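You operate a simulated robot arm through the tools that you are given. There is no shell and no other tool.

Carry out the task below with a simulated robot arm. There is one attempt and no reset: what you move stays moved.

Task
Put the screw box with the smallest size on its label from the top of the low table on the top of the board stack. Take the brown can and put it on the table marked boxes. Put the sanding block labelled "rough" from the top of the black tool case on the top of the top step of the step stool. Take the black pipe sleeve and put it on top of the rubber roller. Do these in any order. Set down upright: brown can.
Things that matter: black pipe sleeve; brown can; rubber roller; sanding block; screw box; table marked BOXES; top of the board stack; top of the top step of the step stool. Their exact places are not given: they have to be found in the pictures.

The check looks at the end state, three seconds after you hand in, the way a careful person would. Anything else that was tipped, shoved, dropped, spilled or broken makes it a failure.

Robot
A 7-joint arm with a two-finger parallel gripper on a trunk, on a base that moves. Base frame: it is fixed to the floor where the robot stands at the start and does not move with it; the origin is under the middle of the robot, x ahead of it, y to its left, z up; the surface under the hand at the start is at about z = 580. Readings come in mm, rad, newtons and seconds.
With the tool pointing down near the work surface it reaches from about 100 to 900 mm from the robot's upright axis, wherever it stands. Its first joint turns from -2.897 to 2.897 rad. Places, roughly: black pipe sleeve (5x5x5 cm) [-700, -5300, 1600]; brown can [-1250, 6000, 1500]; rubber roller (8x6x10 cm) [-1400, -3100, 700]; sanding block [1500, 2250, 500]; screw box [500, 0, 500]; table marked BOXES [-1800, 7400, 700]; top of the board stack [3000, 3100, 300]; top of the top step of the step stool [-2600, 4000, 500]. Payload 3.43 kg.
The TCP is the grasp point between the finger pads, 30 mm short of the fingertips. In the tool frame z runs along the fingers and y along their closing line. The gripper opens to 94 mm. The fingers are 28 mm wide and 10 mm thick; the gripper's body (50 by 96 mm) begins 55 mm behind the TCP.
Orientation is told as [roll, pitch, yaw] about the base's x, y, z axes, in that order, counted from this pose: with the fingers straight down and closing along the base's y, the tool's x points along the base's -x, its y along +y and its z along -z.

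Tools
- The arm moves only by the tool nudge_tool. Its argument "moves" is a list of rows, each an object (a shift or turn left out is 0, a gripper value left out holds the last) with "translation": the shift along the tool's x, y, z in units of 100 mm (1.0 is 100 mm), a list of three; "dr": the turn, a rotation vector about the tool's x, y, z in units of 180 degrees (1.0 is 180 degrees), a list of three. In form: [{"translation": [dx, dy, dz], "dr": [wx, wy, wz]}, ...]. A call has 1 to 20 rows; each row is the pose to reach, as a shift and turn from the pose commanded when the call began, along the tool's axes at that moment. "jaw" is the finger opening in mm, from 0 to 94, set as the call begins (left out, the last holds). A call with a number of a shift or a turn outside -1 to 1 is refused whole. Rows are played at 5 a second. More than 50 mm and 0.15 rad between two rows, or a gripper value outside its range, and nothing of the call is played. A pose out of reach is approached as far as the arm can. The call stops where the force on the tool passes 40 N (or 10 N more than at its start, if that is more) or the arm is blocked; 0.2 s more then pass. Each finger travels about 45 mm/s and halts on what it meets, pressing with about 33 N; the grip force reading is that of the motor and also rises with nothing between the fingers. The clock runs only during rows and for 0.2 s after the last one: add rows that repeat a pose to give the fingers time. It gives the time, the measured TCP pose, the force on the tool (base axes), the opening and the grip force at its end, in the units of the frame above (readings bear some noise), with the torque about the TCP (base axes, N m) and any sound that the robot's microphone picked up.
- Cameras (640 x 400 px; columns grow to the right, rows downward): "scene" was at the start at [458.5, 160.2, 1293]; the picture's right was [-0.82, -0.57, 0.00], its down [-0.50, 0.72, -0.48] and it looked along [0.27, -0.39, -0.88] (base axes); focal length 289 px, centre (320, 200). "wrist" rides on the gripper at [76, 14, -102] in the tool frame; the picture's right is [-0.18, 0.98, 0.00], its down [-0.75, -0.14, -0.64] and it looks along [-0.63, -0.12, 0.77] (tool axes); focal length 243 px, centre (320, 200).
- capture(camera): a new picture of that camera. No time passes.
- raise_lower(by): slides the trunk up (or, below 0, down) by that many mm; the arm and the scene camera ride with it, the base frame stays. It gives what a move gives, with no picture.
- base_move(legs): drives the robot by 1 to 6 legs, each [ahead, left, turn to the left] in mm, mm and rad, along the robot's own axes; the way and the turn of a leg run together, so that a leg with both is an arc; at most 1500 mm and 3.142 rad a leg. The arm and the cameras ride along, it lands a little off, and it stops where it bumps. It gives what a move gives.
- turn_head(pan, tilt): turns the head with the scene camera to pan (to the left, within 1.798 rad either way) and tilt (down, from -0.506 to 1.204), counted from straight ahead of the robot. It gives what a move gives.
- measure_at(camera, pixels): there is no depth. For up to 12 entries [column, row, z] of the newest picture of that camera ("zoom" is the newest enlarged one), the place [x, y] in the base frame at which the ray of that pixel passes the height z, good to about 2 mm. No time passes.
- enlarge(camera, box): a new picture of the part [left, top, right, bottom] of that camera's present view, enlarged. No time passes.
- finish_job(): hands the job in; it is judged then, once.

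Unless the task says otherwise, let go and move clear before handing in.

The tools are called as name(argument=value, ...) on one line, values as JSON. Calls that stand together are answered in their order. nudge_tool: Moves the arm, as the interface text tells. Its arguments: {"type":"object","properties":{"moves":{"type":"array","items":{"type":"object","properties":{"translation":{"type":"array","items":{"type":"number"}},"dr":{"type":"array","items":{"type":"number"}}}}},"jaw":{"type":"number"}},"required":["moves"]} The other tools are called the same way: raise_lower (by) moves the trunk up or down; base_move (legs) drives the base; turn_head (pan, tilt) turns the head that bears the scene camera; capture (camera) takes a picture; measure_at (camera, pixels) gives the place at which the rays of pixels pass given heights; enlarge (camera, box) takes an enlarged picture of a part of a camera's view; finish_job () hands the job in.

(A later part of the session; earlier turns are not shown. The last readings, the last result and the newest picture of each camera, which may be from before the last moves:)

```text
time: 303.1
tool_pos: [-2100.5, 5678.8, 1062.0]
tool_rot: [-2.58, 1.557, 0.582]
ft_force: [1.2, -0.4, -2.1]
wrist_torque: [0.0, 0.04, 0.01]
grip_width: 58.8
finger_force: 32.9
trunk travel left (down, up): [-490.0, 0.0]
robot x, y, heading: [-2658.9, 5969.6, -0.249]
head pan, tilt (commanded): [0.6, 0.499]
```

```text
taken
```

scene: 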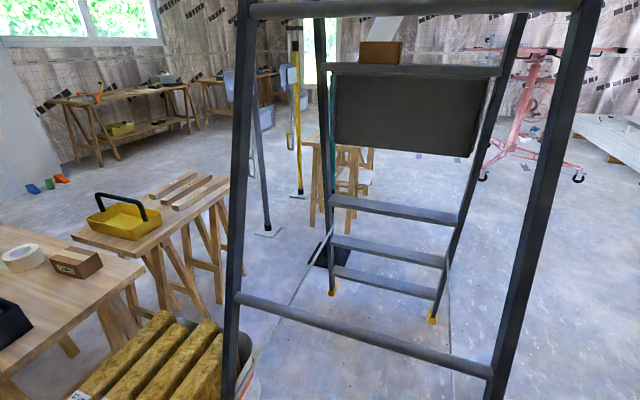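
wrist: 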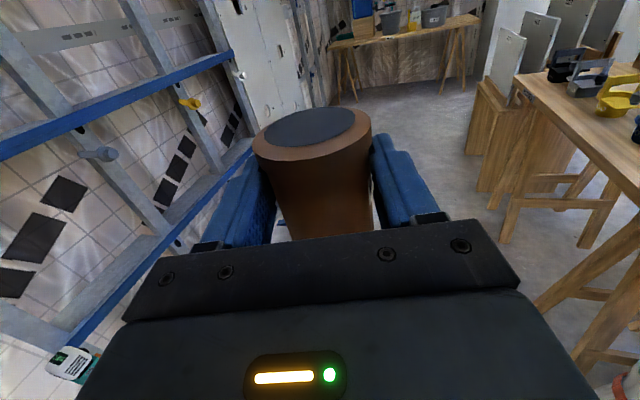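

The path north along the corridor is clear. I'll move up to about y≈6700 first, keeping x≈-2650 to clear the block by the wall.

base_move(legs=[[-175, 709, -0.01]])

turn_head(pan=0.7, tilt=0.7)

capture(camera="scene")

capture(camera="wrist")

```text
time: 307.2
tool_pos: [-2090.5, 6421.8, 1061.7]
tool_rot: [-2.577, 1.561, 0.585]
ft_force: [0.5, -0.7, -2.1]
wrist_torque: [0.01, 0.04, -0.01]
grip_width: 58.5
finger_force: 32.6
trunk travel left (down, up): [-490.0, 0.0]
robot x, y, heading: [-2648.8, 6706.7, -0.249]
head pan, tilt (commanded): [0.6, 0.499]
```

```text
time: 307.9
tool_pos: [-2092.0, 6422.4, 1060.5]
tool_rot: [-2.568, 1.558, 0.597]
ft_force: [-0.4, -0.3, -2.1]
wrist_torque: [0.0, 0.04, 0.0]
grip_width: 58.4
finger_force: 32.8
trunk travel left (down, up): [-490.0, 0.0]
robot x, y, heading: [-2645.6, 6707.5, -0.247]
head pan, tilt (commanded): [0.7, 0.7]
```

```text
taken
```

scene: 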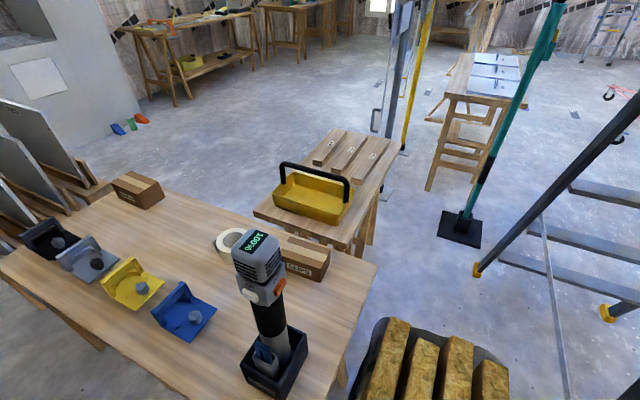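

```text
taken
```

wrist: 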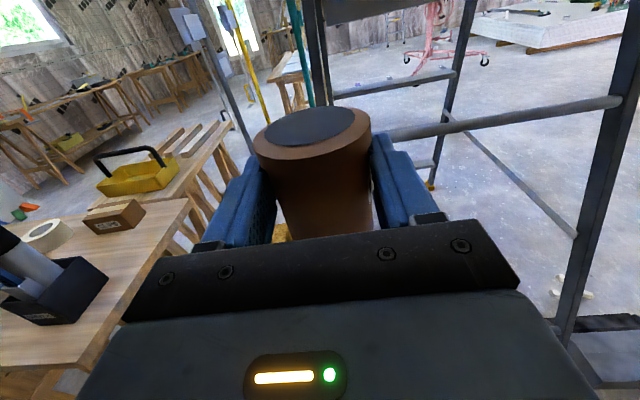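

This is an excellent overhead view of the table. I'll triangulate its height from the southeast corner, seen at scene (377,264) and wrist (187,201).

measure_at(camera="scene", pixels=[[377, 264, 700], [377, 264, 750], [377, 264, 800], [328, 278, 750], [285, 272, 750], [228, 252, 750], [242, 362, 750], [277, 399, 750], [308, 348, 750], [187, 342, 750], [155, 312, 750], [215, 312, 750]])

measure_at(camera="wrist", pixels=[[187, 201, 700], [187, 201, 750], [187, 201, 800], [100, 233, 750], [145, 212, 750], [83, 217, 750], [40, 252, 750], [108, 275, 750], [45, 325, 750], [78, 372, 750]])

```text
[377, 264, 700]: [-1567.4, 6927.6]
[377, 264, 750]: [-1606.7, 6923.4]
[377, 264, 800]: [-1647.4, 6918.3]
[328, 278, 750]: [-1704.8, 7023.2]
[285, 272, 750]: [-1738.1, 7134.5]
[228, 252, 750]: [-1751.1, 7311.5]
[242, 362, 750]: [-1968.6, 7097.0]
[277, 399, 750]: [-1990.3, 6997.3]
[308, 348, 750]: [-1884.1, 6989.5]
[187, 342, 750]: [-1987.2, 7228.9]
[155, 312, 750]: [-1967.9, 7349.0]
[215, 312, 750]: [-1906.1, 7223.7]
```

```text
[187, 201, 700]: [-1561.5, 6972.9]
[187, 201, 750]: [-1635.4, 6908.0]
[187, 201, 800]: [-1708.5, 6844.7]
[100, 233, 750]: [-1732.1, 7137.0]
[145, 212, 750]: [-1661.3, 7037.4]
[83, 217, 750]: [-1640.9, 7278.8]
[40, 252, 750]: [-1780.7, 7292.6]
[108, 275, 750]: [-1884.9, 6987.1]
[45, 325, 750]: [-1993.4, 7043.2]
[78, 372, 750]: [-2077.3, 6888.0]
```

Matching corners put the table top at z≈750. A good free spot is at about (-1988,7163), between the DRIVER holder (y≤7097) and the blue jig (y≥7224), reached with the hand pointing +x. I'll move so the TCP waits just west of the table at y≈7163.

base_move(legs=[[-234, 705, 0]])

turn_head(pan=0.1, tilt=0.9)

capture(camera="scene")

capture(camera="wrist")

```text
time: 311.9
tool_pos: [-2153.4, 7150.3, 1062.6]
tool_rot: [-2.574, 1.558, 0.577]
ft_force: [1.3, -0.9, -1.6]
wrist_torque: [0.03, 0.02, 0.01]
grip_width: 58.4
finger_force: 32.7
trunk travel left (down, up): [-490.0, 0.0]
robot x, y, heading: [-2709.1, 7444.2, -0.259]
head pan, tilt (commanded): [0.7, 0.7]
```

```text
time: 312.9
tool_pos: [-2153.3, 7153.1, 1062.2]
tool_rot: [-2.574, 1.558, 0.579]
ft_force: [-0.1, -0.2, -1.4]
wrist_torque: [-0.01, 0.03, 0.0]
grip_width: 58.5
finger_force: 32.9
trunk travel left (down, up): [-490.0, 0.0]
robot x, y, heading: [-2709.8, 7445.5, -0.261]
head pan, tilt (commanded): [0.099, 0.901]
```

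```text
taken
```

scene: 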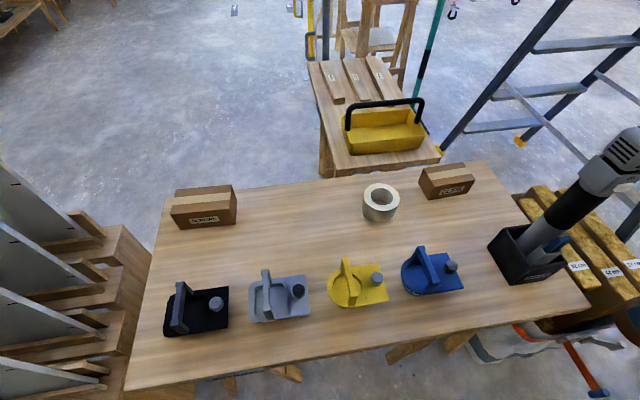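

```text
taken
```

wrist: 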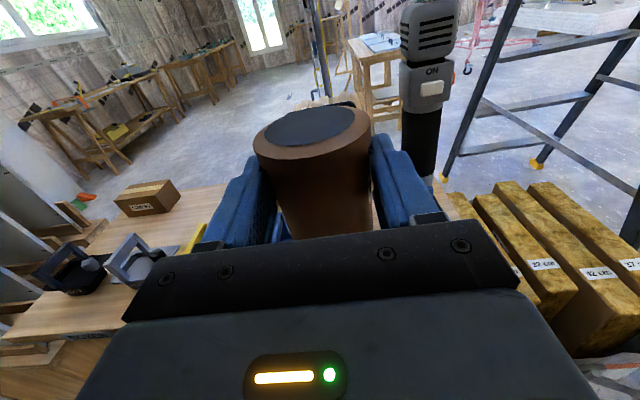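

I'll measure the gap between the blue jig and the DRIVER holder in this view.

enlarge(camera="scene", box=[380, 210, 600, 340])

measure_at(camera="scene", pixels=[[465, 287, 750], [418, 297, 750], [510, 284, 750], [566, 268, 750], [487, 320, 750], [486, 250, 750], [460, 262, 750], [440, 270, 750], [127, 390, 750], [590, 302, 750], [300, 260, 750], [380, 290, 750]])

```text
2.91 times, centred on (490, 275) of scene
```

zoom: 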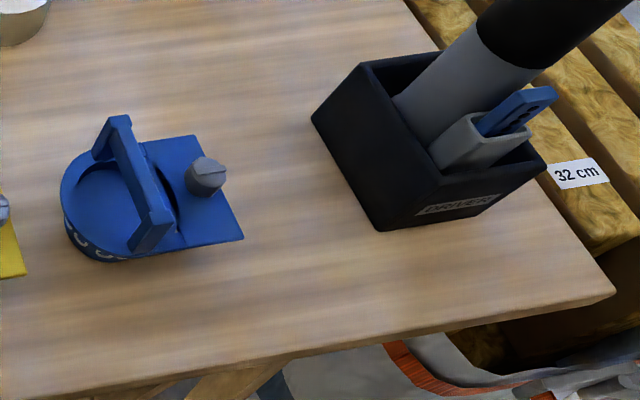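

```text
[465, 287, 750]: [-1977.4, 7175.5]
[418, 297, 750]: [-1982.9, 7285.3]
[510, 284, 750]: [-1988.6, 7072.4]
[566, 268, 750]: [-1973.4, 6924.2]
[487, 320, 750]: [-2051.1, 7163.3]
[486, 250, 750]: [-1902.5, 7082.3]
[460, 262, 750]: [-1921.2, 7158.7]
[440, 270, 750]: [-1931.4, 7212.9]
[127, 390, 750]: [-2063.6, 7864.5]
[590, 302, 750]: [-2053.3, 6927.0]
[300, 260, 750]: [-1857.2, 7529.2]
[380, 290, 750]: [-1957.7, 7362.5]
```

The gap between the holder's corner (-1989,7072) and the blue plate (y≈7185) is centred at y≈7130. I'll set the can at about (-2000,7130), 20+ mm inside the west edge. First I'll lower the trunk here, outside the table.

measure_at(camera="scene", pixels=[[463, 287, 790], [463, 287, 810], [447, 298, 750]])

raise_lower(by=-215)

capture(camera="wrist")

turn_head(pan=-0.3, tilt=0.9)

capture(camera="scene")

```text
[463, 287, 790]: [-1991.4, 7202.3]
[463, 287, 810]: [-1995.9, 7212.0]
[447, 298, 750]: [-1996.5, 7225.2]
```

```text
time: 315.2
tool_pos: [-2153.0, 7151.8, 847.4]
tool_rot: [-2.572, 1.558, 0.58]
ft_force: [-0.3, -0.4, -1.7]
wrist_torque: [0.0, 0.03, -0.01]
grip_width: 58.6
finger_force: 32.6
trunk travel left (down, up): [-275.0, 215.0]
robot x, y, heading: [-2706.9, 7441.3, -0.262]
head pan, tilt (commanded): [0.099, 0.901]
```

```text
taken
```

wrist: 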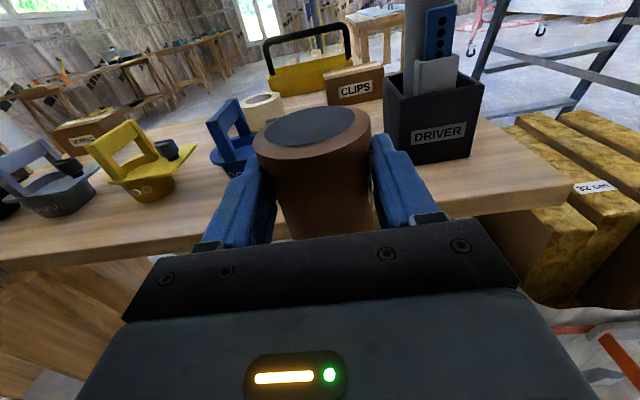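

```text
time: 316.1
tool_pos: [-2153.0, 7151.9, 846.4]
tool_rot: [-2.573, 1.559, 0.579]
ft_force: [0.1, 0.3, -1.9]
wrist_torque: [-0.01, 0.02, 0.01]
grip_width: 58.6
finger_force: 33.5
trunk travel left (down, up): [-275.0, 215.0]
robot x, y, heading: [-2709.5, 7443.9, -0.261]
head pan, tilt (commanded): [-0.3, 0.901]
```

```text
taken
```

scene: 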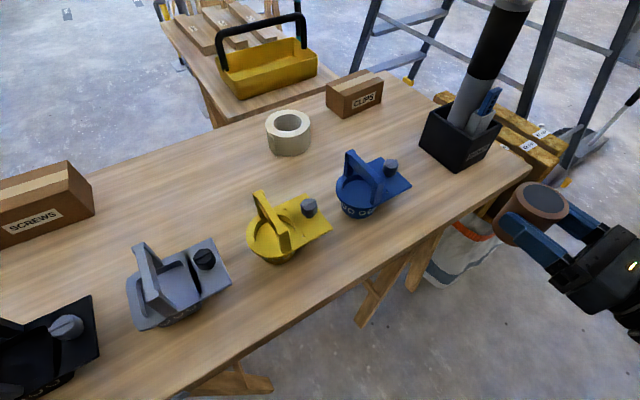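

This view shows the gap well. I'll measure it again, along with the can's present position.

measure_at(camera="scene", pixels=[[453, 172, 750], [420, 142, 750], [410, 187, 790], [385, 216, 750], [430, 195, 750], [445, 222, 750], [530, 168, 750], [360, 272, 750], [340, 210, 750]])

enlarge(camera="scene", box=[330, 90, 640, 290])

```text
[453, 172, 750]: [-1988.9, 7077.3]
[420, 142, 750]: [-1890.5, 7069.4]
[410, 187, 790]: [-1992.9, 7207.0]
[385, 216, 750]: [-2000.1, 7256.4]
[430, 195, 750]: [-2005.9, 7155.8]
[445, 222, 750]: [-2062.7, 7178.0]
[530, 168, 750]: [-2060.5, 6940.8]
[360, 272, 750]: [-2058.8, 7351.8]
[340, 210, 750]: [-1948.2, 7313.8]
```

```text
2.00 times, centred on (485, 190) of scene
```

zoom: 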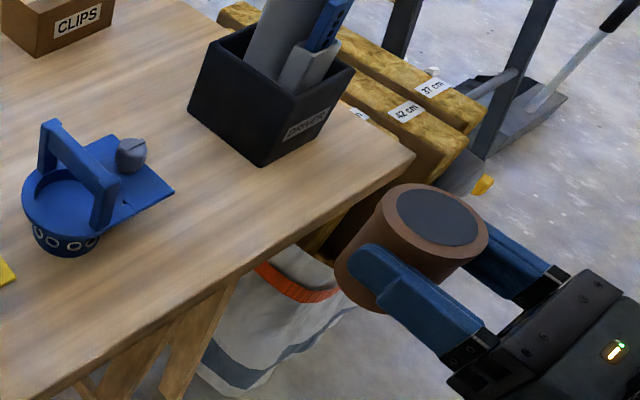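

The gap runs y≈7077–7207, so I'll place the can at (-2005,7142). I'll extend the arm forward while lowering slightly, stopping short first.

nudge_tool(moves=[{"translation": [-0.12, 0.05, 0.25]}, {"translation": [-0.24, 0.1, 0.5]}, {"translation": [-0.24, 0.1, 0.85]}])

capture(camera="wrist")

enlarge(camera="scene", box=[330, 90, 640, 290])

```text
time: 316.9
tool_pos: [-2068.9, 7141.1, 822.6]
tool_rot: [-2.625, 1.56, 0.527]
ft_force: [0.6, -0.6, -2.5]
wrist_torque: [0.01, 0.08, 0.04]
grip_width: 58.6
finger_force: 33.0
trunk travel left (down, up): [-275.0, 215.0]
robot x, y, heading: [-2710.1, 7443.8, -0.262]
head pan, tilt (commanded): [-0.3, 0.901]
```

```text
taken
```

wrist: 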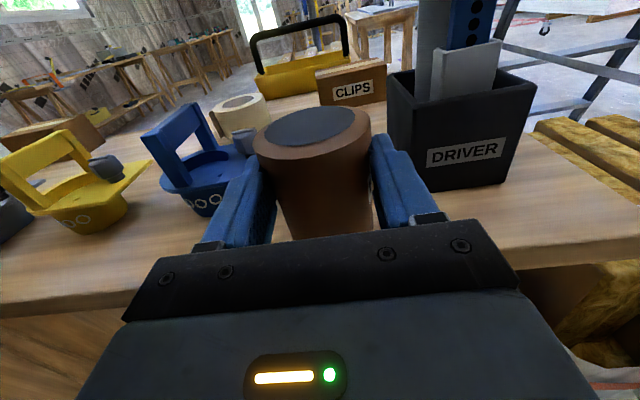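

```text
2.00 times, centred on (485, 190) of scene
```

zoom: 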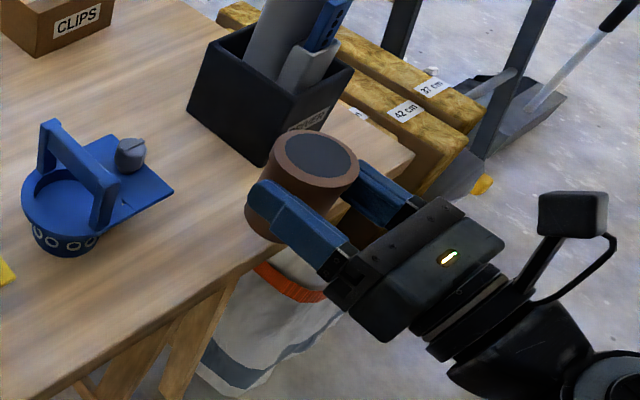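

There's clearance on both sides. I'll extend the last 57 mm.

nudge_tool(moves=[{"translation": [0, 0, 0.2]}, {"translation": [0, 0, 0.4]}, {"translation": [0, 0, 0.57]}])

capture(camera="wrist")

enlarge(camera="scene", box=[330, 90, 640, 290])

```text
time: 317.7
tool_pos: [-2013.4, 7143.4, 825.2]
tool_rot: [-2.599, 1.557, 0.556]
ft_force: [-0.2, -0.2, -1.3]
wrist_torque: [0.01, 0.0, 0.03]
grip_width: 58.4
finger_force: 33.1
trunk travel left (down, up): [-275.0, 215.0]
robot x, y, heading: [-2713.1, 7444.5, -0.258]
head pan, tilt (commanded): [-0.3, 0.901]
```

```text
taken
```

wrist: 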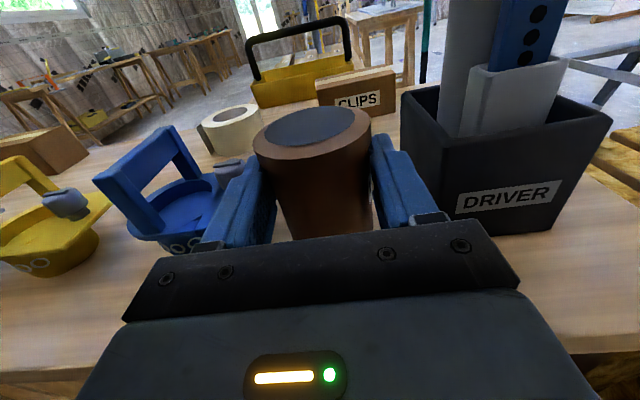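

```text
2.00 times, centred on (485, 190) of scene
```

zoom: 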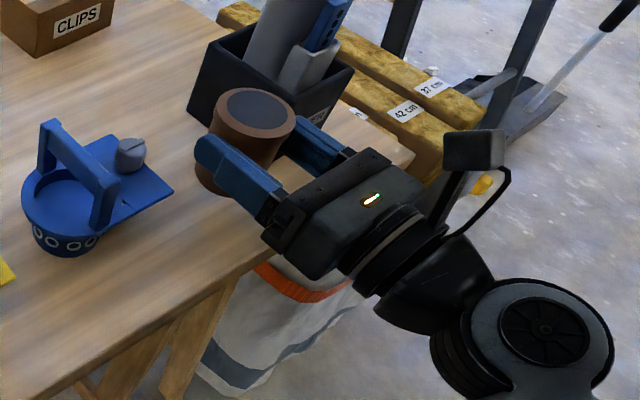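

The can hovers over the spot. I'll lower 18 mm, then creep until contact.

nudge_tool(moves=[{"translation": [-0.1, 0, 0]}, {"translation": [-0.18, 0, 0]}])

nudge_tool(moves=[{"translation": [-0.02, 0, 0]}, {"translation": [-0.04, 0, 0]}])

nudge_tool(moves=[{"translation": [-0.02, 0, 0]}, {"translation": [-0.04, 0, 0]}])

```text
time: 318.3
tool_pos: [-2011.5, 7143.1, 805.7]
tool_rot: [-2.564, 1.558, 0.59]
ft_force: [-0.1, 1.5, -2.1]
wrist_torque: [0.0, 0.03, -0.03]
grip_width: 58.6
finger_force: 32.9
trunk travel left (down, up): [-275.0, 215.0]
robot x, y, heading: [-2711.7, 7445.0, -0.256]
head pan, tilt (commanded): [-0.3, 0.901]
```

```text
time: 318.9
tool_pos: [-2010.5, 7143.9, 802.5]
tool_rot: [-2.606, 1.556, 0.547]
ft_force: [-0.3, 0.2, -1.4]
wrist_torque: [-0.03, 0.04, 0.01]
grip_width: 58.7
finger_force: 33.1
trunk travel left (down, up): [-275.0, 215.0]
robot x, y, heading: [-2709.3, 7445.3, -0.261]
head pan, tilt (commanded): [-0.3, 0.901]
```

```text
time: 319.5
tool_pos: [-2011.5, 7144.5, 798.2]
tool_rot: [-2.542, 1.559, 0.611]
ft_force: [0.6, -0.2, -2.2]
wrist_torque: [0.01, 0.0, -0.01]
grip_width: 58.2
finger_force: 33.2
trunk travel left (down, up): [-275.0, 215.0]
robot x, y, heading: [-2709.0, 7445.9, -0.255]
head pan, tilt (commanded): [-0.3, 0.901]
```

nudge_tool(moves=[{"translation": [-0.015, 0, 0]}, {"translation": [-0.03, 0, 0]}])

nudge_tool(moves=[{"translation": [-0.015, 0, 0]}, {"translation": [-0.03, 0, 0]}])

enlarge(camera="scene", box=[390, 100, 550, 220])

```text
time: 320.1
tool_pos: [-2010.6, 7143.3, 795.4]
tool_rot: [-2.579, 1.56, 0.575]
ft_force: [-0.2, -0.5, -1.2]
wrist_torque: [-0.01, 0.0, 0.01]
grip_width: 58.4
finger_force: 32.8
trunk travel left (down, up): [-275.0, 215.0]
robot x, y, heading: [-2707.6, 7440.5, -0.255]
head pan, tilt (commanded): [-0.3, 0.901]
```

```text
time: 320.7
tool_pos: [-2010.5, 7143.9, 791.5]
tool_rot: [-2.584, 1.558, 0.568]
ft_force: [-0.2, -0.2, -1.6]
wrist_torque: [0.01, 0.01, 0.0]
grip_width: 58.5
finger_force: 33.1
trunk travel left (down, up): [-275.0, 215.0]
robot x, y, heading: [-2712.9, 7445.2, -0.256]
head pan, tilt (commanded): [-0.3, 0.901]
```

```text
3.33 times, centred on (470, 160) of scene
```

zoom: 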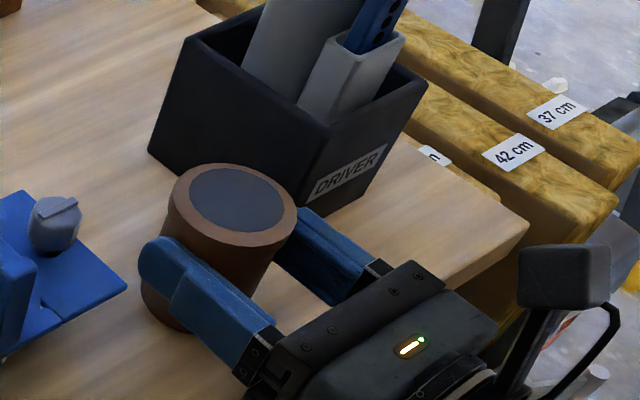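

No contact yet at 791, so the table is a little lower than estimated. I'll keep creeping down in 2–3 mm steps.

nudge_tool(moves=[{"translation": [-0.015, 0, 0]}, {"translation": [-0.03, 0, 0]}])

nudge_tool(moves=[{"translation": [-0.015, 0, 0]}, {"translation": [-0.03, 0, 0]}])

nudge_tool(moves=[{"translation": [-0.015, 0, 0]}, {"translation": [-0.03, 0, 0]}])

```text
time: 321.3
tool_pos: [-2011.5, 7143.2, 789.3]
tool_rot: [-2.552, 1.56, 0.601]
ft_force: [-0.6, -0.5, -1.8]
wrist_torque: [0.02, 0.02, 0.04]
grip_width: 58.5
finger_force: 32.8
trunk travel left (down, up): [-275.0, 215.0]
robot x, y, heading: [-2710.2, 7445.1, -0.255]
head pan, tilt (commanded): [-0.3, 0.901]
```

```text
time: 321.9
tool_pos: [-2009.4, 7143.8, 786.9]
tool_rot: [-2.576, 1.558, 0.58]
ft_force: [0.4, 0.2, -1.7]
wrist_torque: [0.01, 0.03, 0.02]
grip_width: 58.4
finger_force: 33.1
trunk travel left (down, up): [-275.0, 215.0]
robot x, y, heading: [-2710.0, 7443.2, -0.258]
head pan, tilt (commanded): [-0.3, 0.901]
```

```text
time: 322.5
tool_pos: [-2009.8, 7143.7, 785.1]
tool_rot: [-2.797, 1.555, 0.355]
ft_force: [-4.7, 1.6, 16.0]
wrist_torque: [-0.21, 0.04, -0.03]
grip_width: 58.5
finger_force: 33.4
trunk travel left (down, up): [-275.0, 215.0]
robot x, y, heading: [-2711.2, 7442.8, -0.26]
head pan, tilt (commanded): [-0.3, 0.901]
```

Contact now at z≈785 with 16 N. I'll ease off 1 mm and open just enough to clear.

nudge_tool(moves=[{"translation": [0.01, 0, 0]}])

nudge_tool(moves=[{}, {}, {}], jaw=76)

capture(camera="wrist")

enlarge(camera="scene", box=[390, 100, 550, 220])

```text
time: 322.9
tool_pos: [-2010.9, 7143.9, 785.2]
tool_rot: [-2.748, 1.558, 0.407]
ft_force: [0.6, 1.5, 17.4]
wrist_torque: [-0.18, -0.51, -0.01]
grip_width: 58.6
finger_force: 32.9
trunk travel left (down, up): [-275.0, 215.0]
robot x, y, heading: [-2713.2, 7446.2, -0.257]
head pan, tilt (commanded): [-0.3, 0.901]
```

```text
time: 323.7
tool_pos: [-2010.0, 7143.6, 783.7]
tool_rot: [-2.546, 1.557, 0.609]
ft_force: [-0.3, 0.2, 1.1]
wrist_torque: [0.0, 0.0, 0.01]
grip_width: 76.0
finger_force: 0.1
trunk travel left (down, up): [-275.0, 215.0]
robot x, y, heading: [-2710.7, 7440.1, -0.264]
head pan, tilt (commanded): [-0.3, 0.901]
```

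```text
taken
```

wrist: 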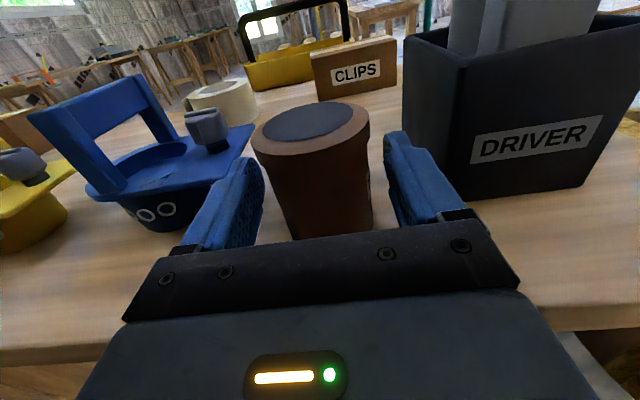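

```text
3.33 times, centred on (470, 160) of scene
```

zoom: 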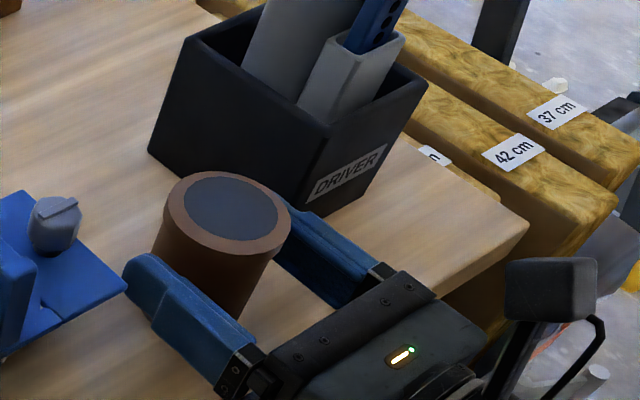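

The can is free and standing. I'll retract straight back along the hand axis.

nudge_tool(moves=[{"translation": [0, 0, -0.15]}, {"translation": [0, 0, -0.3]}, {"translation": [0, 0, -0.6]}, {"translation": [0, 0, -0.95]}])

capture(camera="wrist")

enlarge(camera="scene", box=[330, 80, 600, 260])

```text
time: 324.7
tool_pos: [-2105.8, 7143.2, 782.3]
tool_rot: [-2.633, 1.558, 0.522]
ft_force: [0.0, -0.4, -0.2]
wrist_torque: [0.03, -0.02, 0.02]
grip_width: 76.0
finger_force: 0.0
trunk travel left (down, up): [-275.0, 215.0]
robot x, y, heading: [-2707.5, 7443.3, -0.259]
head pan, tilt (commanded): [-0.3, 0.901]
```

```text
taken
```

wrist: 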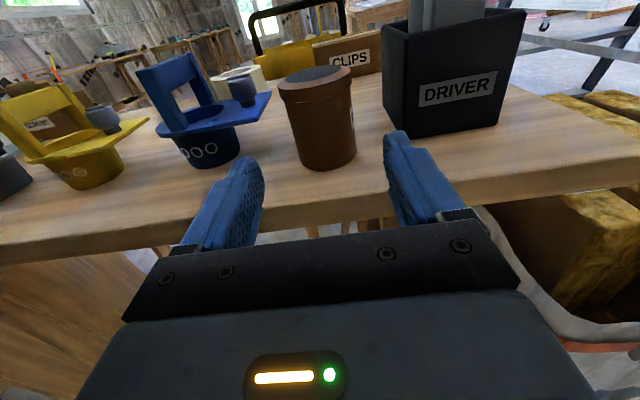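

```text
2.22 times, centred on (465, 170) of scene
```

zoom: 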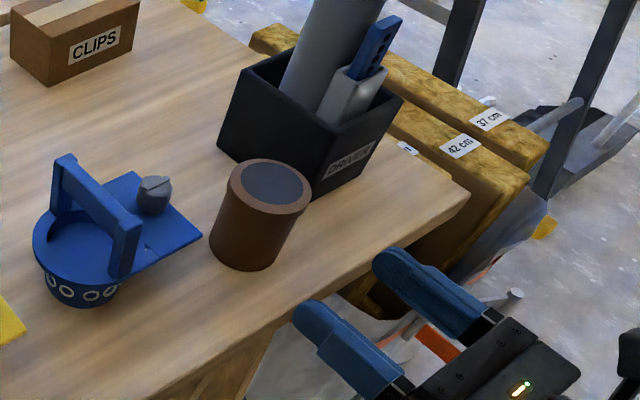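

The brown can stands upright on the BOXES table. Next is the pipe sleeve near (-700,-5300,1600) at the other end. I'll retract more and raise the trunk while still clear of the table, then go back down the corridor.

nudge_tool(moves=[{"translation": [0, 0, -0.35]}, {"translation": [0, 0, -0.7]}, {"translation": [0, 0, -1.0]}])

raise_lower(by=150)

base_move(legs=[[181, -675, 0]])

capture(camera="wrist")

```text
time: 325.5
tool_pos: [-2205.9, 7142.7, 780.8]
tool_rot: [-2.615, 1.56, 0.538]
ft_force: [-0.2, 0.0, 0.3]
wrist_torque: [0.03, 0.01, -0.03]
grip_width: 76.2
finger_force: 0.0
trunk travel left (down, up): [-275.0, 215.0]
robot x, y, heading: [-2706.8, 7440.7, -0.262]
head pan, tilt (commanded): [-0.3, 0.901]
```

```text
time: 327.2
tool_pos: [-2206.5, 7143.9, 931.3]
tool_rot: [-2.583, 1.558, 0.571]
ft_force: [-0.4, 0.1, -0.9]
wrist_torque: [0.0, 0.0, -0.03]
grip_width: 76.0
finger_force: 0.1
trunk travel left (down, up): [-425.0, 65.0]
robot x, y, heading: [-2706.1, 7444.1, -0.258]
head pan, tilt (commanded): [-0.3, 0.901]
```

```text
time: 331.1
tool_pos: [-2210.1, 6474.0, 930.2]
tool_rot: [-2.568, 1.559, 0.507]
ft_force: [-0.1, 0.0, 1.1]
wrist_torque: [0.03, 0.01, -0.03]
grip_width: 75.8
finger_force: 0.0
trunk travel left (down, up): [-425.0, 65.0]
robot x, y, heading: [-2691.2, 6812.6, -0.338]
head pan, tilt (commanded): [-0.3, 0.901]
stopped in leg 1: the robot was blocked; the commanded pose is now the measured one
```

```text
taken
```

wrist: 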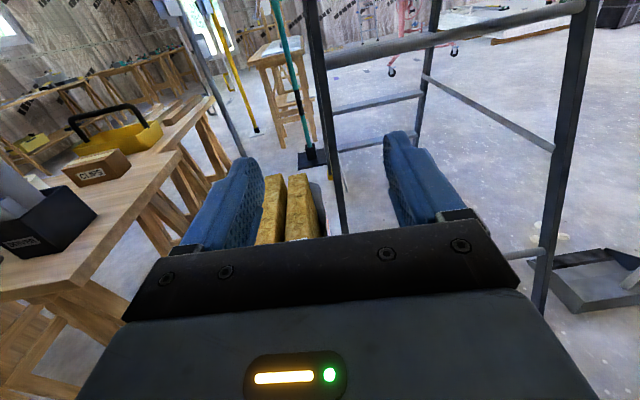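

The base bumped something at its rear-right corner, most likely the wooden block by the wall. I'll move forward away from it and look.

base_move(legs=[[60, 20, 0.08]])

turn_head(pan=-1.79, tilt=0.8)

capture(camera="scene")

```text
time: 332.1
tool_pos: [-2120.1, 6515.1, 930.0]
tool_rot: [-2.568, 1.558, 0.588]
ft_force: [-0.2, -0.7, 0.2]
wrist_torque: [-0.01, 0.01, 0.0]
grip_width: 75.9
finger_force: 0.0
trunk travel left (down, up): [-425.0, 65.0]
robot x, y, heading: [-2622.9, 6813.4, -0.255]
head pan, tilt (commanded): [-0.3, 0.901]
```

```text
time: 333.7
tool_pos: [-2119.6, 6515.4, 929.5]
tool_rot: [-2.567, 1.558, 0.591]
ft_force: [0.6, -0.7, 0.2]
wrist_torque: [0.0, -0.03, 0.03]
grip_width: 76.2
finger_force: 0.0
trunk travel left (down, up): [-425.0, 65.0]
robot x, y, heading: [-2622.9, 6816.9, -0.254]
head pan, tilt (commanded): [-1.791, 0.799]
```

```text
taken
```

scene: 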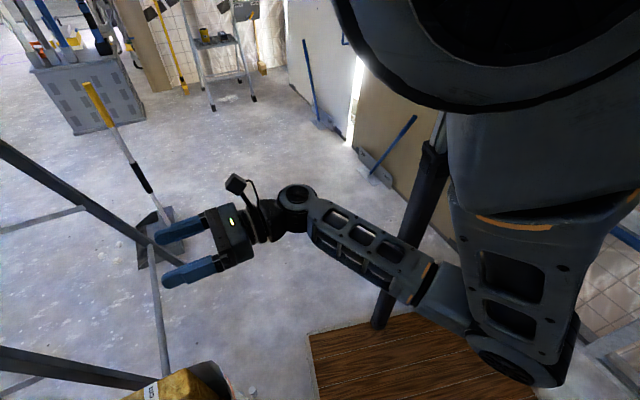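

The block is hidden behind my arm from here. I'll continue south with more room from the wall at x≈-2590, then look back at the block.

base_move(legs=[[135, -440, 0]])

base_move(legs=[[125, -440, 0]])

turn_head(pan=1.79, tilt=0.5)

capture(camera="scene")

```text
time: 336.5
tool_pos: [-2100.3, 6054.8, 930.6]
tool_rot: [-2.56, 1.559, 0.592]
ft_force: [-0.1, -0.4, -0.3]
wrist_torque: [0.02, -0.01, 0.03]
grip_width: 75.9
finger_force: 0.0
trunk travel left (down, up): [-425.0, 65.0]
robot x, y, heading: [-2605.7, 6356.3, -0.255]
head pan, tilt (commanded): [-1.791, 0.799]
```

```text
time: 339.3
tool_pos: [-2099.0, 5583.3, 929.6]
tool_rot: [-2.555, 1.559, 0.594]
ft_force: [0.0, 0.5, 0.5]
wrist_torque: [-0.01, 0.0, 0.02]
grip_width: 76.1
finger_force: 0.0
trunk travel left (down, up): [-425.0, 65.0]
robot x, y, heading: [-2605.4, 5885.8, -0.26]
head pan, tilt (commanded): [-1.791, 0.799]
```

```text
time: 342.3
tool_pos: [-2099.9, 5583.7, 930.2]
tool_rot: [-2.558, 1.559, 0.591]
ft_force: [0.7, -0.1, 0.2]
wrist_torque: [-0.01, -0.02, 0.02]
grip_width: 75.8
finger_force: 0.0
trunk travel left (down, up): [-425.0, 65.0]
robot x, y, heading: [-2602.6, 5885.6, -0.265]
head pan, tilt (commanded): [1.791, 0.499]
```

```text
taken
```

scene: 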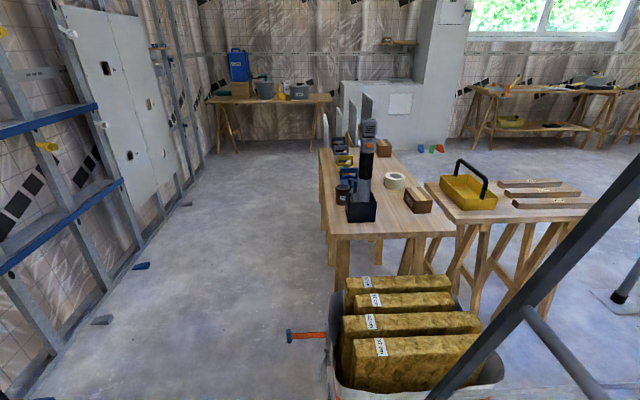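

The can is standing on the table at (345,190). The block should be just left of this view, so I'll turn the base left a little to check it.

base_move(legs=[[0, 0, 0.75]])

turn_head(pan=1.6, tilt=0.6)

capture(camera="scene")

```text
time: 344.7
tool_pos: [-2029.1, 6012.2, 929.9]
tool_rot: [-2.559, 1.558, 1.352]
ft_force: [0.4, 1.3, 0.7]
wrist_torque: [-0.03, 0.0, -0.03]
grip_width: 76.0
finger_force: 0.1
trunk travel left (down, up): [-425.0, 65.0]
robot x, y, heading: [-2602.3, 5888.8, 0.499]
head pan, tilt (commanded): [1.791, 0.499]
```

```text
time: 345.4
tool_pos: [-2028.8, 6012.7, 929.1]
tool_rot: [-2.561, 1.559, 1.348]
ft_force: [-0.6, 0.0, -0.4]
wrist_torque: [0.0, 0.01, 0.02]
grip_width: 76.0
finger_force: 0.0
trunk travel left (down, up): [-425.0, 65.0]
robot x, y, heading: [-2600.6, 5884.5, 0.496]
head pan, tilt (commanded): [1.6, 0.6]
```

```text
taken
```

scene: 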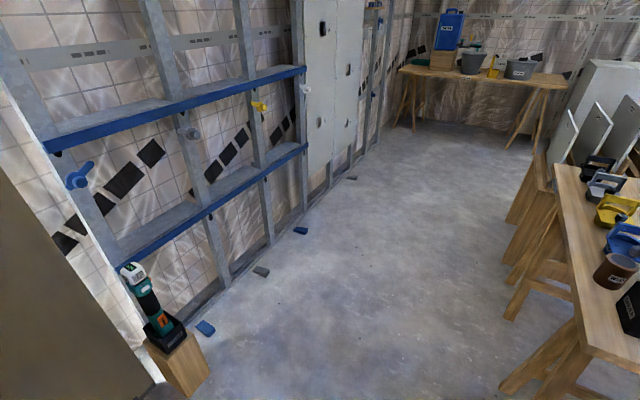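

The block with its tool still stands upright. I'll measure the block and wedges to see whether anything shifted.

enlarge(camera="scene", box=[100, 250, 300, 400])

measure_at(camera="scene", pixels=[[209, 373, 0], [190, 397, 0], [205, 330, 0], [262, 273, 0], [301, 232, 0], [352, 178, 0]])

```text
2.67 times, centred on (200, 325) of scene
```

zoom: 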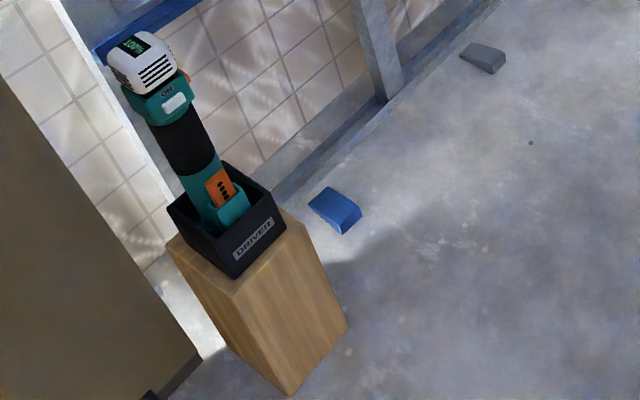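

```text
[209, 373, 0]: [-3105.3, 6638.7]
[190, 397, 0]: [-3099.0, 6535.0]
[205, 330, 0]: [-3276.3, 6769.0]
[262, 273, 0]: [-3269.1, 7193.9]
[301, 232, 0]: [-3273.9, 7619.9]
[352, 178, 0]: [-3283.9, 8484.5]
```

The block's corner is at (-3099,6535), the same as before the bump, so nothing shifted. Now I'll turn to face -y and head for the other end of the room, staying clear of the stool.

base_move(legs=[[0, 0, -1.0], [0, 0, -1.07], [750, 0, 0]])

base_move(legs=[[0, 1000, 0], [0, 1000, 0]])

turn_head(pan=0.0, tilt=0.35)

capture(camera="scene")

```text
time: 354.8
tool_pos: [-2798.7, 4569.9, 929.9]
tool_rot: [-2.552, 1.557, -0.74]
ft_force: [-0.5, 0.0, 0.3]
wrist_torque: [-0.01, -0.02, -0.01]
grip_width: 75.9
finger_force: 0.1
trunk travel left (down, up): [-425.0, 65.0]
robot x, y, heading: [-2618.3, 5126.7, -1.602]
head pan, tilt (commanded): [1.6, 0.6]
```

```text
time: 357.3
tool_pos: [-2443.2, 4559.5, 930.3]
tool_rot: [-2.543, 1.558, -0.738]
ft_force: [0.1, -0.6, 0.2]
wrist_torque: [0.04, -0.04, -0.03]
grip_width: 76.1
finger_force: 0.1
trunk travel left (down, up): [-425.0, 65.0]
robot x, y, heading: [-2264.1, 5119.8, -1.605]
head pan, tilt (commanded): [1.6, 0.6]
stopped in leg 1: the robot was blocked; the commanded pose is now the measured one
```

```text
time: 359.0
tool_pos: [-2444.5, 4559.8, 929.1]
tool_rot: [-2.55, 1.559, -0.745]
ft_force: [0.2, 0.0, 0.4]
wrist_torque: [-0.02, -0.02, 0.01]
grip_width: 76.1
finger_force: 0.1
trunk travel left (down, up): [-425.0, 65.0]
robot x, y, heading: [-2263.0, 5118.2, -1.605]
head pan, tilt (commanded): [0.0, 0.351]
```

```text
taken
```

scene: 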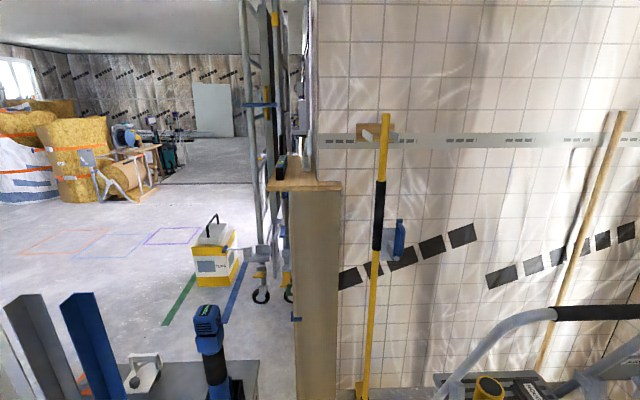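

The base bumped again at its rear-left corner, probably the dustpan. I'll move forward away from it and turn to check its state.

base_move(legs=[[110, 0, 0]])

base_move(legs=[[0, 0, 1.2]])

turn_head(pan=1.5, tilt=0.7)

capture(camera="scene")

```text
time: 360.2
tool_pos: [-2450.1, 4449.6, 930.3]
tool_rot: [-2.552, 1.559, -0.748]
ft_force: [0.6, 0.0, 0.5]
wrist_torque: [0.0, 0.02, 0.01]
grip_width: 76.0
finger_force: 0.1
trunk travel left (down, up): [-425.0, 65.0]
robot x, y, heading: [-2267.5, 5008.6, -1.611]
head pan, tilt (commanded): [0.0, 0.351]
```

```text
time: 363.6
tool_pos: [-1808.4, 4640.8, 931.0]
tool_rot: [-2.551, 1.559, 0.466]
ft_force: [0.2, 0.1, 0.4]
wrist_torque: [0.01, 0.04, -0.02]
grip_width: 76.1
finger_force: 0.0
trunk travel left (down, up): [-425.0, 65.0]
robot x, y, heading: [-2266.8, 5007.8, -0.395]
head pan, tilt (commanded): [0.0, 0.351]
```

```text
time: 365.2
tool_pos: [-1808.7, 4639.8, 929.7]
tool_rot: [-2.548, 1.558, 0.465]
ft_force: [-1.0, 0.4, -0.4]
wrist_torque: [0.0, 0.0, 0.0]
grip_width: 76.1
finger_force: 0.1
trunk travel left (down, up): [-425.0, 65.0]
robot x, y, heading: [-2266.4, 5008.1, -0.392]
head pan, tilt (commanded): [1.499, 0.7]
```

```text
taken
```

scene: 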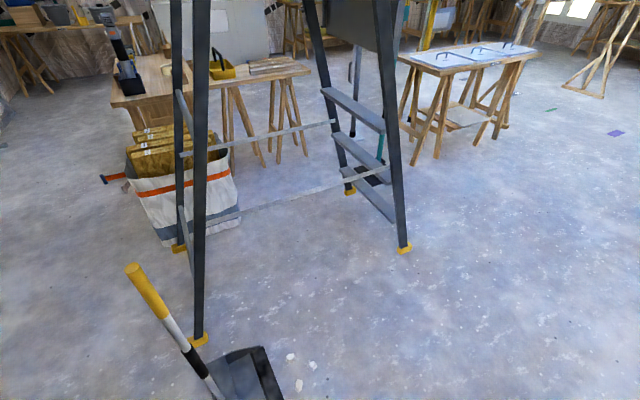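

The dustpan is standing with its handle upright. I'll measure its corners against the earlier readings, with edge x≈-1743 and y≈5445–5698.

measure_at(camera="scene", pixels=[[263, 348, 0], [284, 399, 0], [222, 358, 0], [262, 375, 0], [195, 345, 0], [290, 357, 0], [313, 365, 0], [298, 386, 0]])

enlarge(camera="scene", box=[110, 250, 330, 400])

```text
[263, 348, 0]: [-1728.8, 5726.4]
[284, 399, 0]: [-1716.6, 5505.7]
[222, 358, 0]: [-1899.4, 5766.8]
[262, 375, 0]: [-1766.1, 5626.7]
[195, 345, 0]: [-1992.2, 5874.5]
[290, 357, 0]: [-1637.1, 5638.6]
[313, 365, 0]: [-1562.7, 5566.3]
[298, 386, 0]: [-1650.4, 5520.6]
```

```text
2.67 times, centred on (220, 325) of scene
```

zoom: 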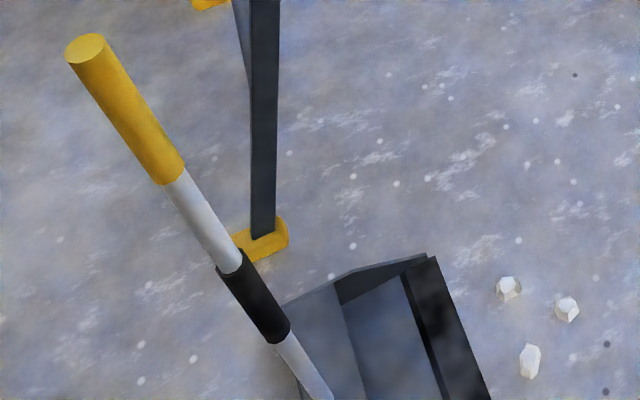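

The dustpan's lip and crumbs match the earlier geometry within measurement error, and its handle is upright. I'll keep larger margins from here. I'll go slightly south, then travel east to open floor.

base_move(legs=[[57, -139, 0], [762, 315, 0], [762, 315, 0]])

base_move(legs=[[0, 0, -1.18]])

turn_head(pan=0.0, tilt=0.3)

capture(camera="scene")

```text
time: 374.5
tool_pos: [-176.4, 4476.1, 930.3]
tool_rot: [-2.548, 1.56, 0.468]
ft_force: [0.0, 0.1, 0.4]
wrist_torque: [-0.02, 0.0, 0.01]
grip_width: 76.2
finger_force: 0.0
trunk travel left (down, up): [-425.0, 65.0]
robot x, y, heading: [-634.2, 4841.6, -0.396]
head pan, tilt (commanded): [1.499, 0.7]
```

```text
time: 377.9
tool_pos: [-806.9, 4283.3, 930.2]
tool_rot: [-2.544, 1.558, -0.721]
ft_force: [-0.8, -0.2, 0.2]
wrist_torque: [0.03, -0.02, 0.0]
grip_width: 75.7
finger_force: 0.1
trunk travel left (down, up): [-425.0, 65.0]
robot x, y, heading: [-633.6, 4844.3, -1.583]
head pan, tilt (commanded): [1.499, 0.7]
```

```text
time: 379.4
tool_pos: [-806.8, 4282.7, 930.8]
tool_rot: [-2.541, 1.56, -0.719]
ft_force: [-0.1, 0.3, 0.3]
wrist_torque: [-0.02, 0.03, -0.03]
grip_width: 76.1
finger_force: 0.1
trunk travel left (down, up): [-425.0, 65.0]
robot x, y, heading: [-637.6, 4843.5, -1.583]
head pan, tilt (commanded): [0.0, 0.3]
```

```text
taken
```

scene: 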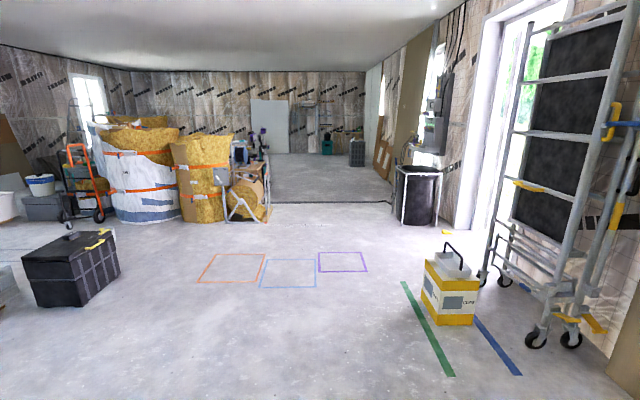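

There's a clear lane south between the cart and the black bag stand. I'll zoom into the far end to look for the sleeve and the roller.

enlarge(camera="scene", box=[230, 70, 450, 230])

measure_at(camera="scene", pixels=[[400, 225, 0], [437, 228, 0], [262, 220, 0], [430, 325, 0], [485, 285, 0], [395, 185, 0], [270, 160, 0], [110, 300, 0]])

```text
2.50 times, centred on (340, 150) of scene
```

zoom: 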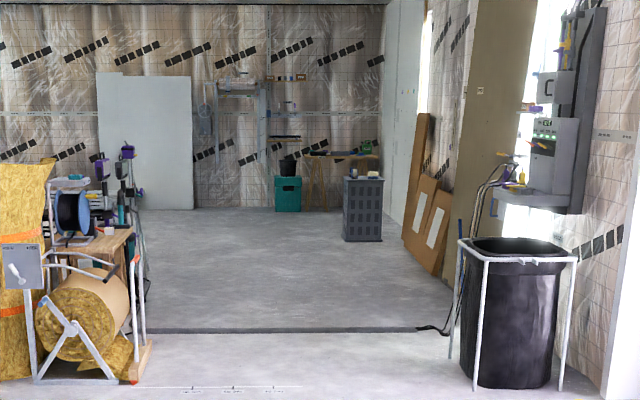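

```text
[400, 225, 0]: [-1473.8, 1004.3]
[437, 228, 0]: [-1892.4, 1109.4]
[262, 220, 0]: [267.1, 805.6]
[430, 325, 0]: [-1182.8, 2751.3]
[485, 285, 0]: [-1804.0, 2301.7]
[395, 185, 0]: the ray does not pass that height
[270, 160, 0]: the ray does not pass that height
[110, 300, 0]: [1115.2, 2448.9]
```

I'll drive south down the open lane to about y≈900 and look again.

base_move(legs=[[1400, 0, 0], [1400, 0, 0], [1100, 0, 0]])

turn_head(pan=0.0, tilt=0.4)

capture(camera="scene")

```text
time: 398.3
tool_pos: [-843.9, 378.6, 930.9]
tool_rot: [-2.543, 1.56, -0.703]
ft_force: [-0.3, -0.3, -0.2]
wrist_torque: [-0.01, 0.02, -0.01]
grip_width: 76.1
finger_force: 0.0
trunk travel left (down, up): [-425.0, 65.0]
robot x, y, heading: [-682.7, 937.9, -1.57]
head pan, tilt (commanded): [0.0, 0.3]
```

```text
time: 398.9
tool_pos: [-845.1, 377.0, 929.2]
tool_rot: [-2.545, 1.557, -0.702]
ft_force: [0.1, -0.6, -0.7]
wrist_torque: [-0.02, 0.03, 0.0]
grip_width: 76.0
finger_force: 0.1
trunk travel left (down, up): [-425.0, 65.0]
robot x, y, heading: [-681.1, 941.6, -1.574]
head pan, tilt (commanded): [0.0, 0.4]
```

```text
taken
```

scene: 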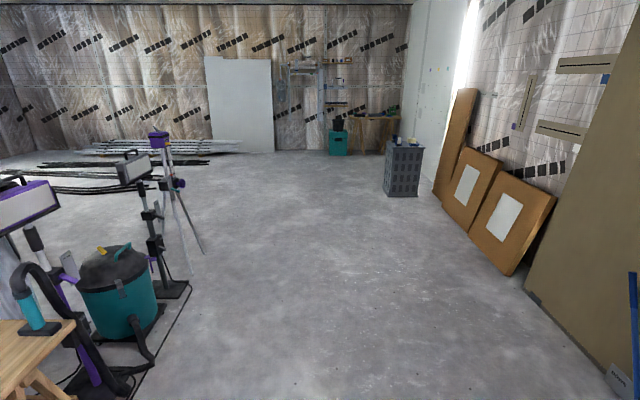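

The south area is open. I'll zoom into the crate at (403,165) and the wall tools around (330,100).

enlarge(camera="scene", box=[270, 40, 420, 160])

enlarge(camera="scene", box=[360, 120, 450, 210])

measure_at(camera="scene", pixels=[[385, 193, 0], [420, 196, 0], [185, 295, 0], [205, 253, 0], [510, 272, 0], [440, 208, 0], [150, 330, 0]])

```text
3.33 times, centred on (345, 100) of scene
```

zoom: 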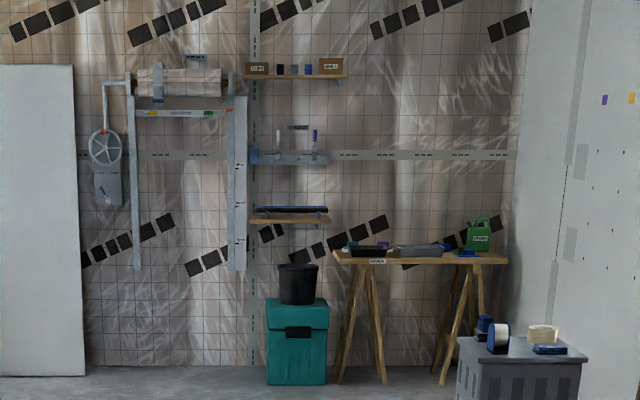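

```text
4.44 times, centred on (405, 165) of scene
```

zoom: 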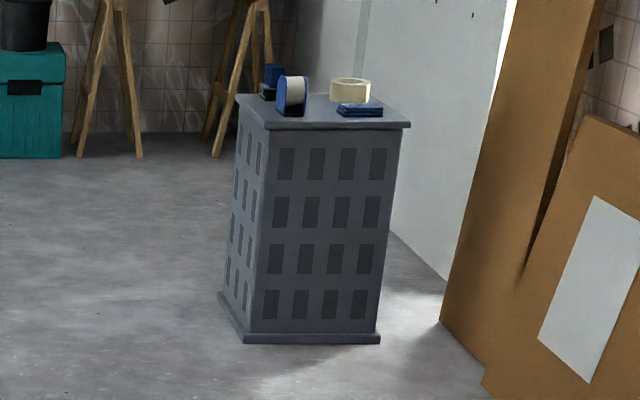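

```text
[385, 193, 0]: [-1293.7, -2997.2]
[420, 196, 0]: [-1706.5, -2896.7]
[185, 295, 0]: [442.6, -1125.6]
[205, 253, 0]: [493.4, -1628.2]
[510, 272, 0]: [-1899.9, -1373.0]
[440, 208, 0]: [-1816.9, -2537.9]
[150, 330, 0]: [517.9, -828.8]
```

Small cylinders and boxes sit on a wall shelf around zoom (290,70), where the sleeves should be, and the gray crate carries the roller. I'll drive toward the shelf.

base_move(legs=[[1400, 100, 0], [1400, 50, 0], [1100, 0, 0]])

turn_head(pan=0.0, tilt=0.1)

capture(camera="scene")

```text
time: 417.7
tool_pos: [-693.2, -3510.1, 929.6]
tool_rot: [-2.539, 1.559, -0.703]
ft_force: [0.8, 0.1, 0.4]
wrist_torque: [-0.02, 0.02, -0.01]
grip_width: 76.1
finger_force: 0.0
trunk travel left (down, up): [-425.0, 65.0]
robot x, y, heading: [-526.2, -2945.0, -1.576]
head pan, tilt (commanded): [0.0, 0.4]
```

```text
time: 418.5
tool_pos: [-693.5, -3509.4, 929.9]
tool_rot: [-2.544, 1.56, -0.705]
ft_force: [0.3, 0.3, -1.1]
wrist_torque: [0.0, 0.0, -0.05]
grip_width: 75.8
finger_force: 0.0
trunk travel left (down, up): [-425.0, 65.0]
robot x, y, heading: [-523.7, -2943.4, -1.577]
head pan, tilt (commanded): [0.0, 0.099]
```

```text
taken
```

scene: 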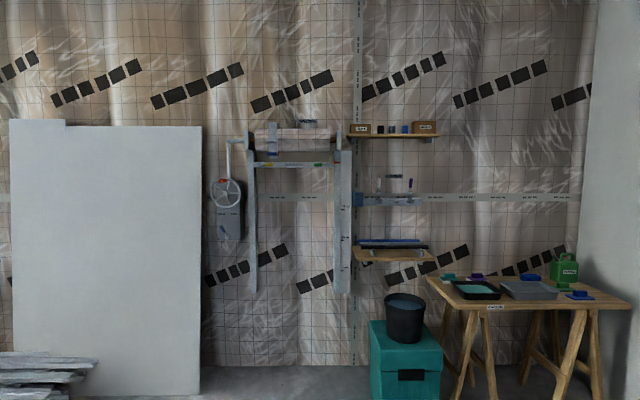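

enlarge(camera="scene", box=[330, 105, 450, 165])

turn_head(pan=-1.1, tilt=0.5)

capture(camera="scene")

```text
5.33 times, centred on (390, 135) of scene
```

zoom: 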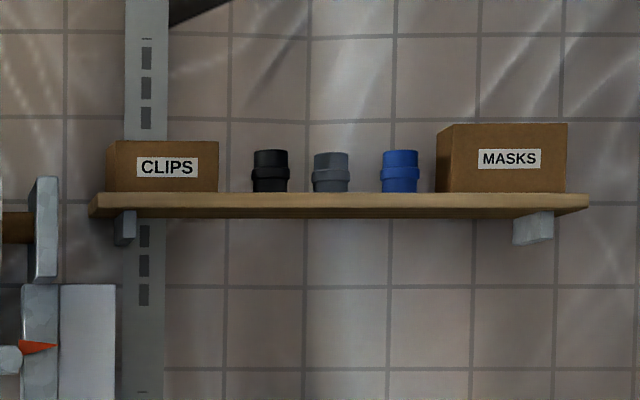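

```text
time: 419.8
tool_pos: [-693.4, -3509.8, 929.4]
tool_rot: [-2.538, 1.559, -0.7]
ft_force: [0.0, 0.4, 0.2]
wrist_torque: [0.03, -0.01, 0.01]
grip_width: 75.9
finger_force: 0.1
trunk travel left (down, up): [-425.0, 65.0]
robot x, y, heading: [-529.9, -2946.0, -1.578]
head pan, tilt (commanded): [-1.1, 0.499]
```

```text
taken
```

scene: 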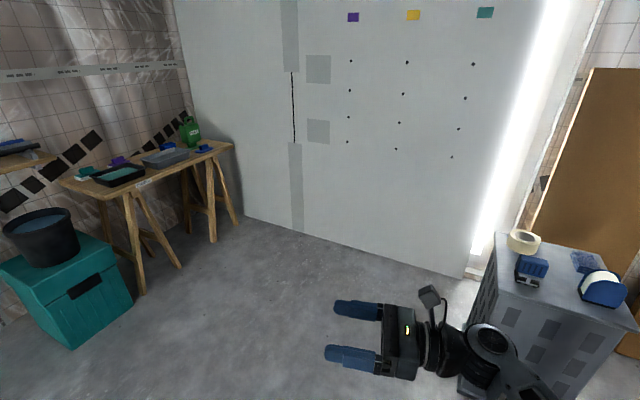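

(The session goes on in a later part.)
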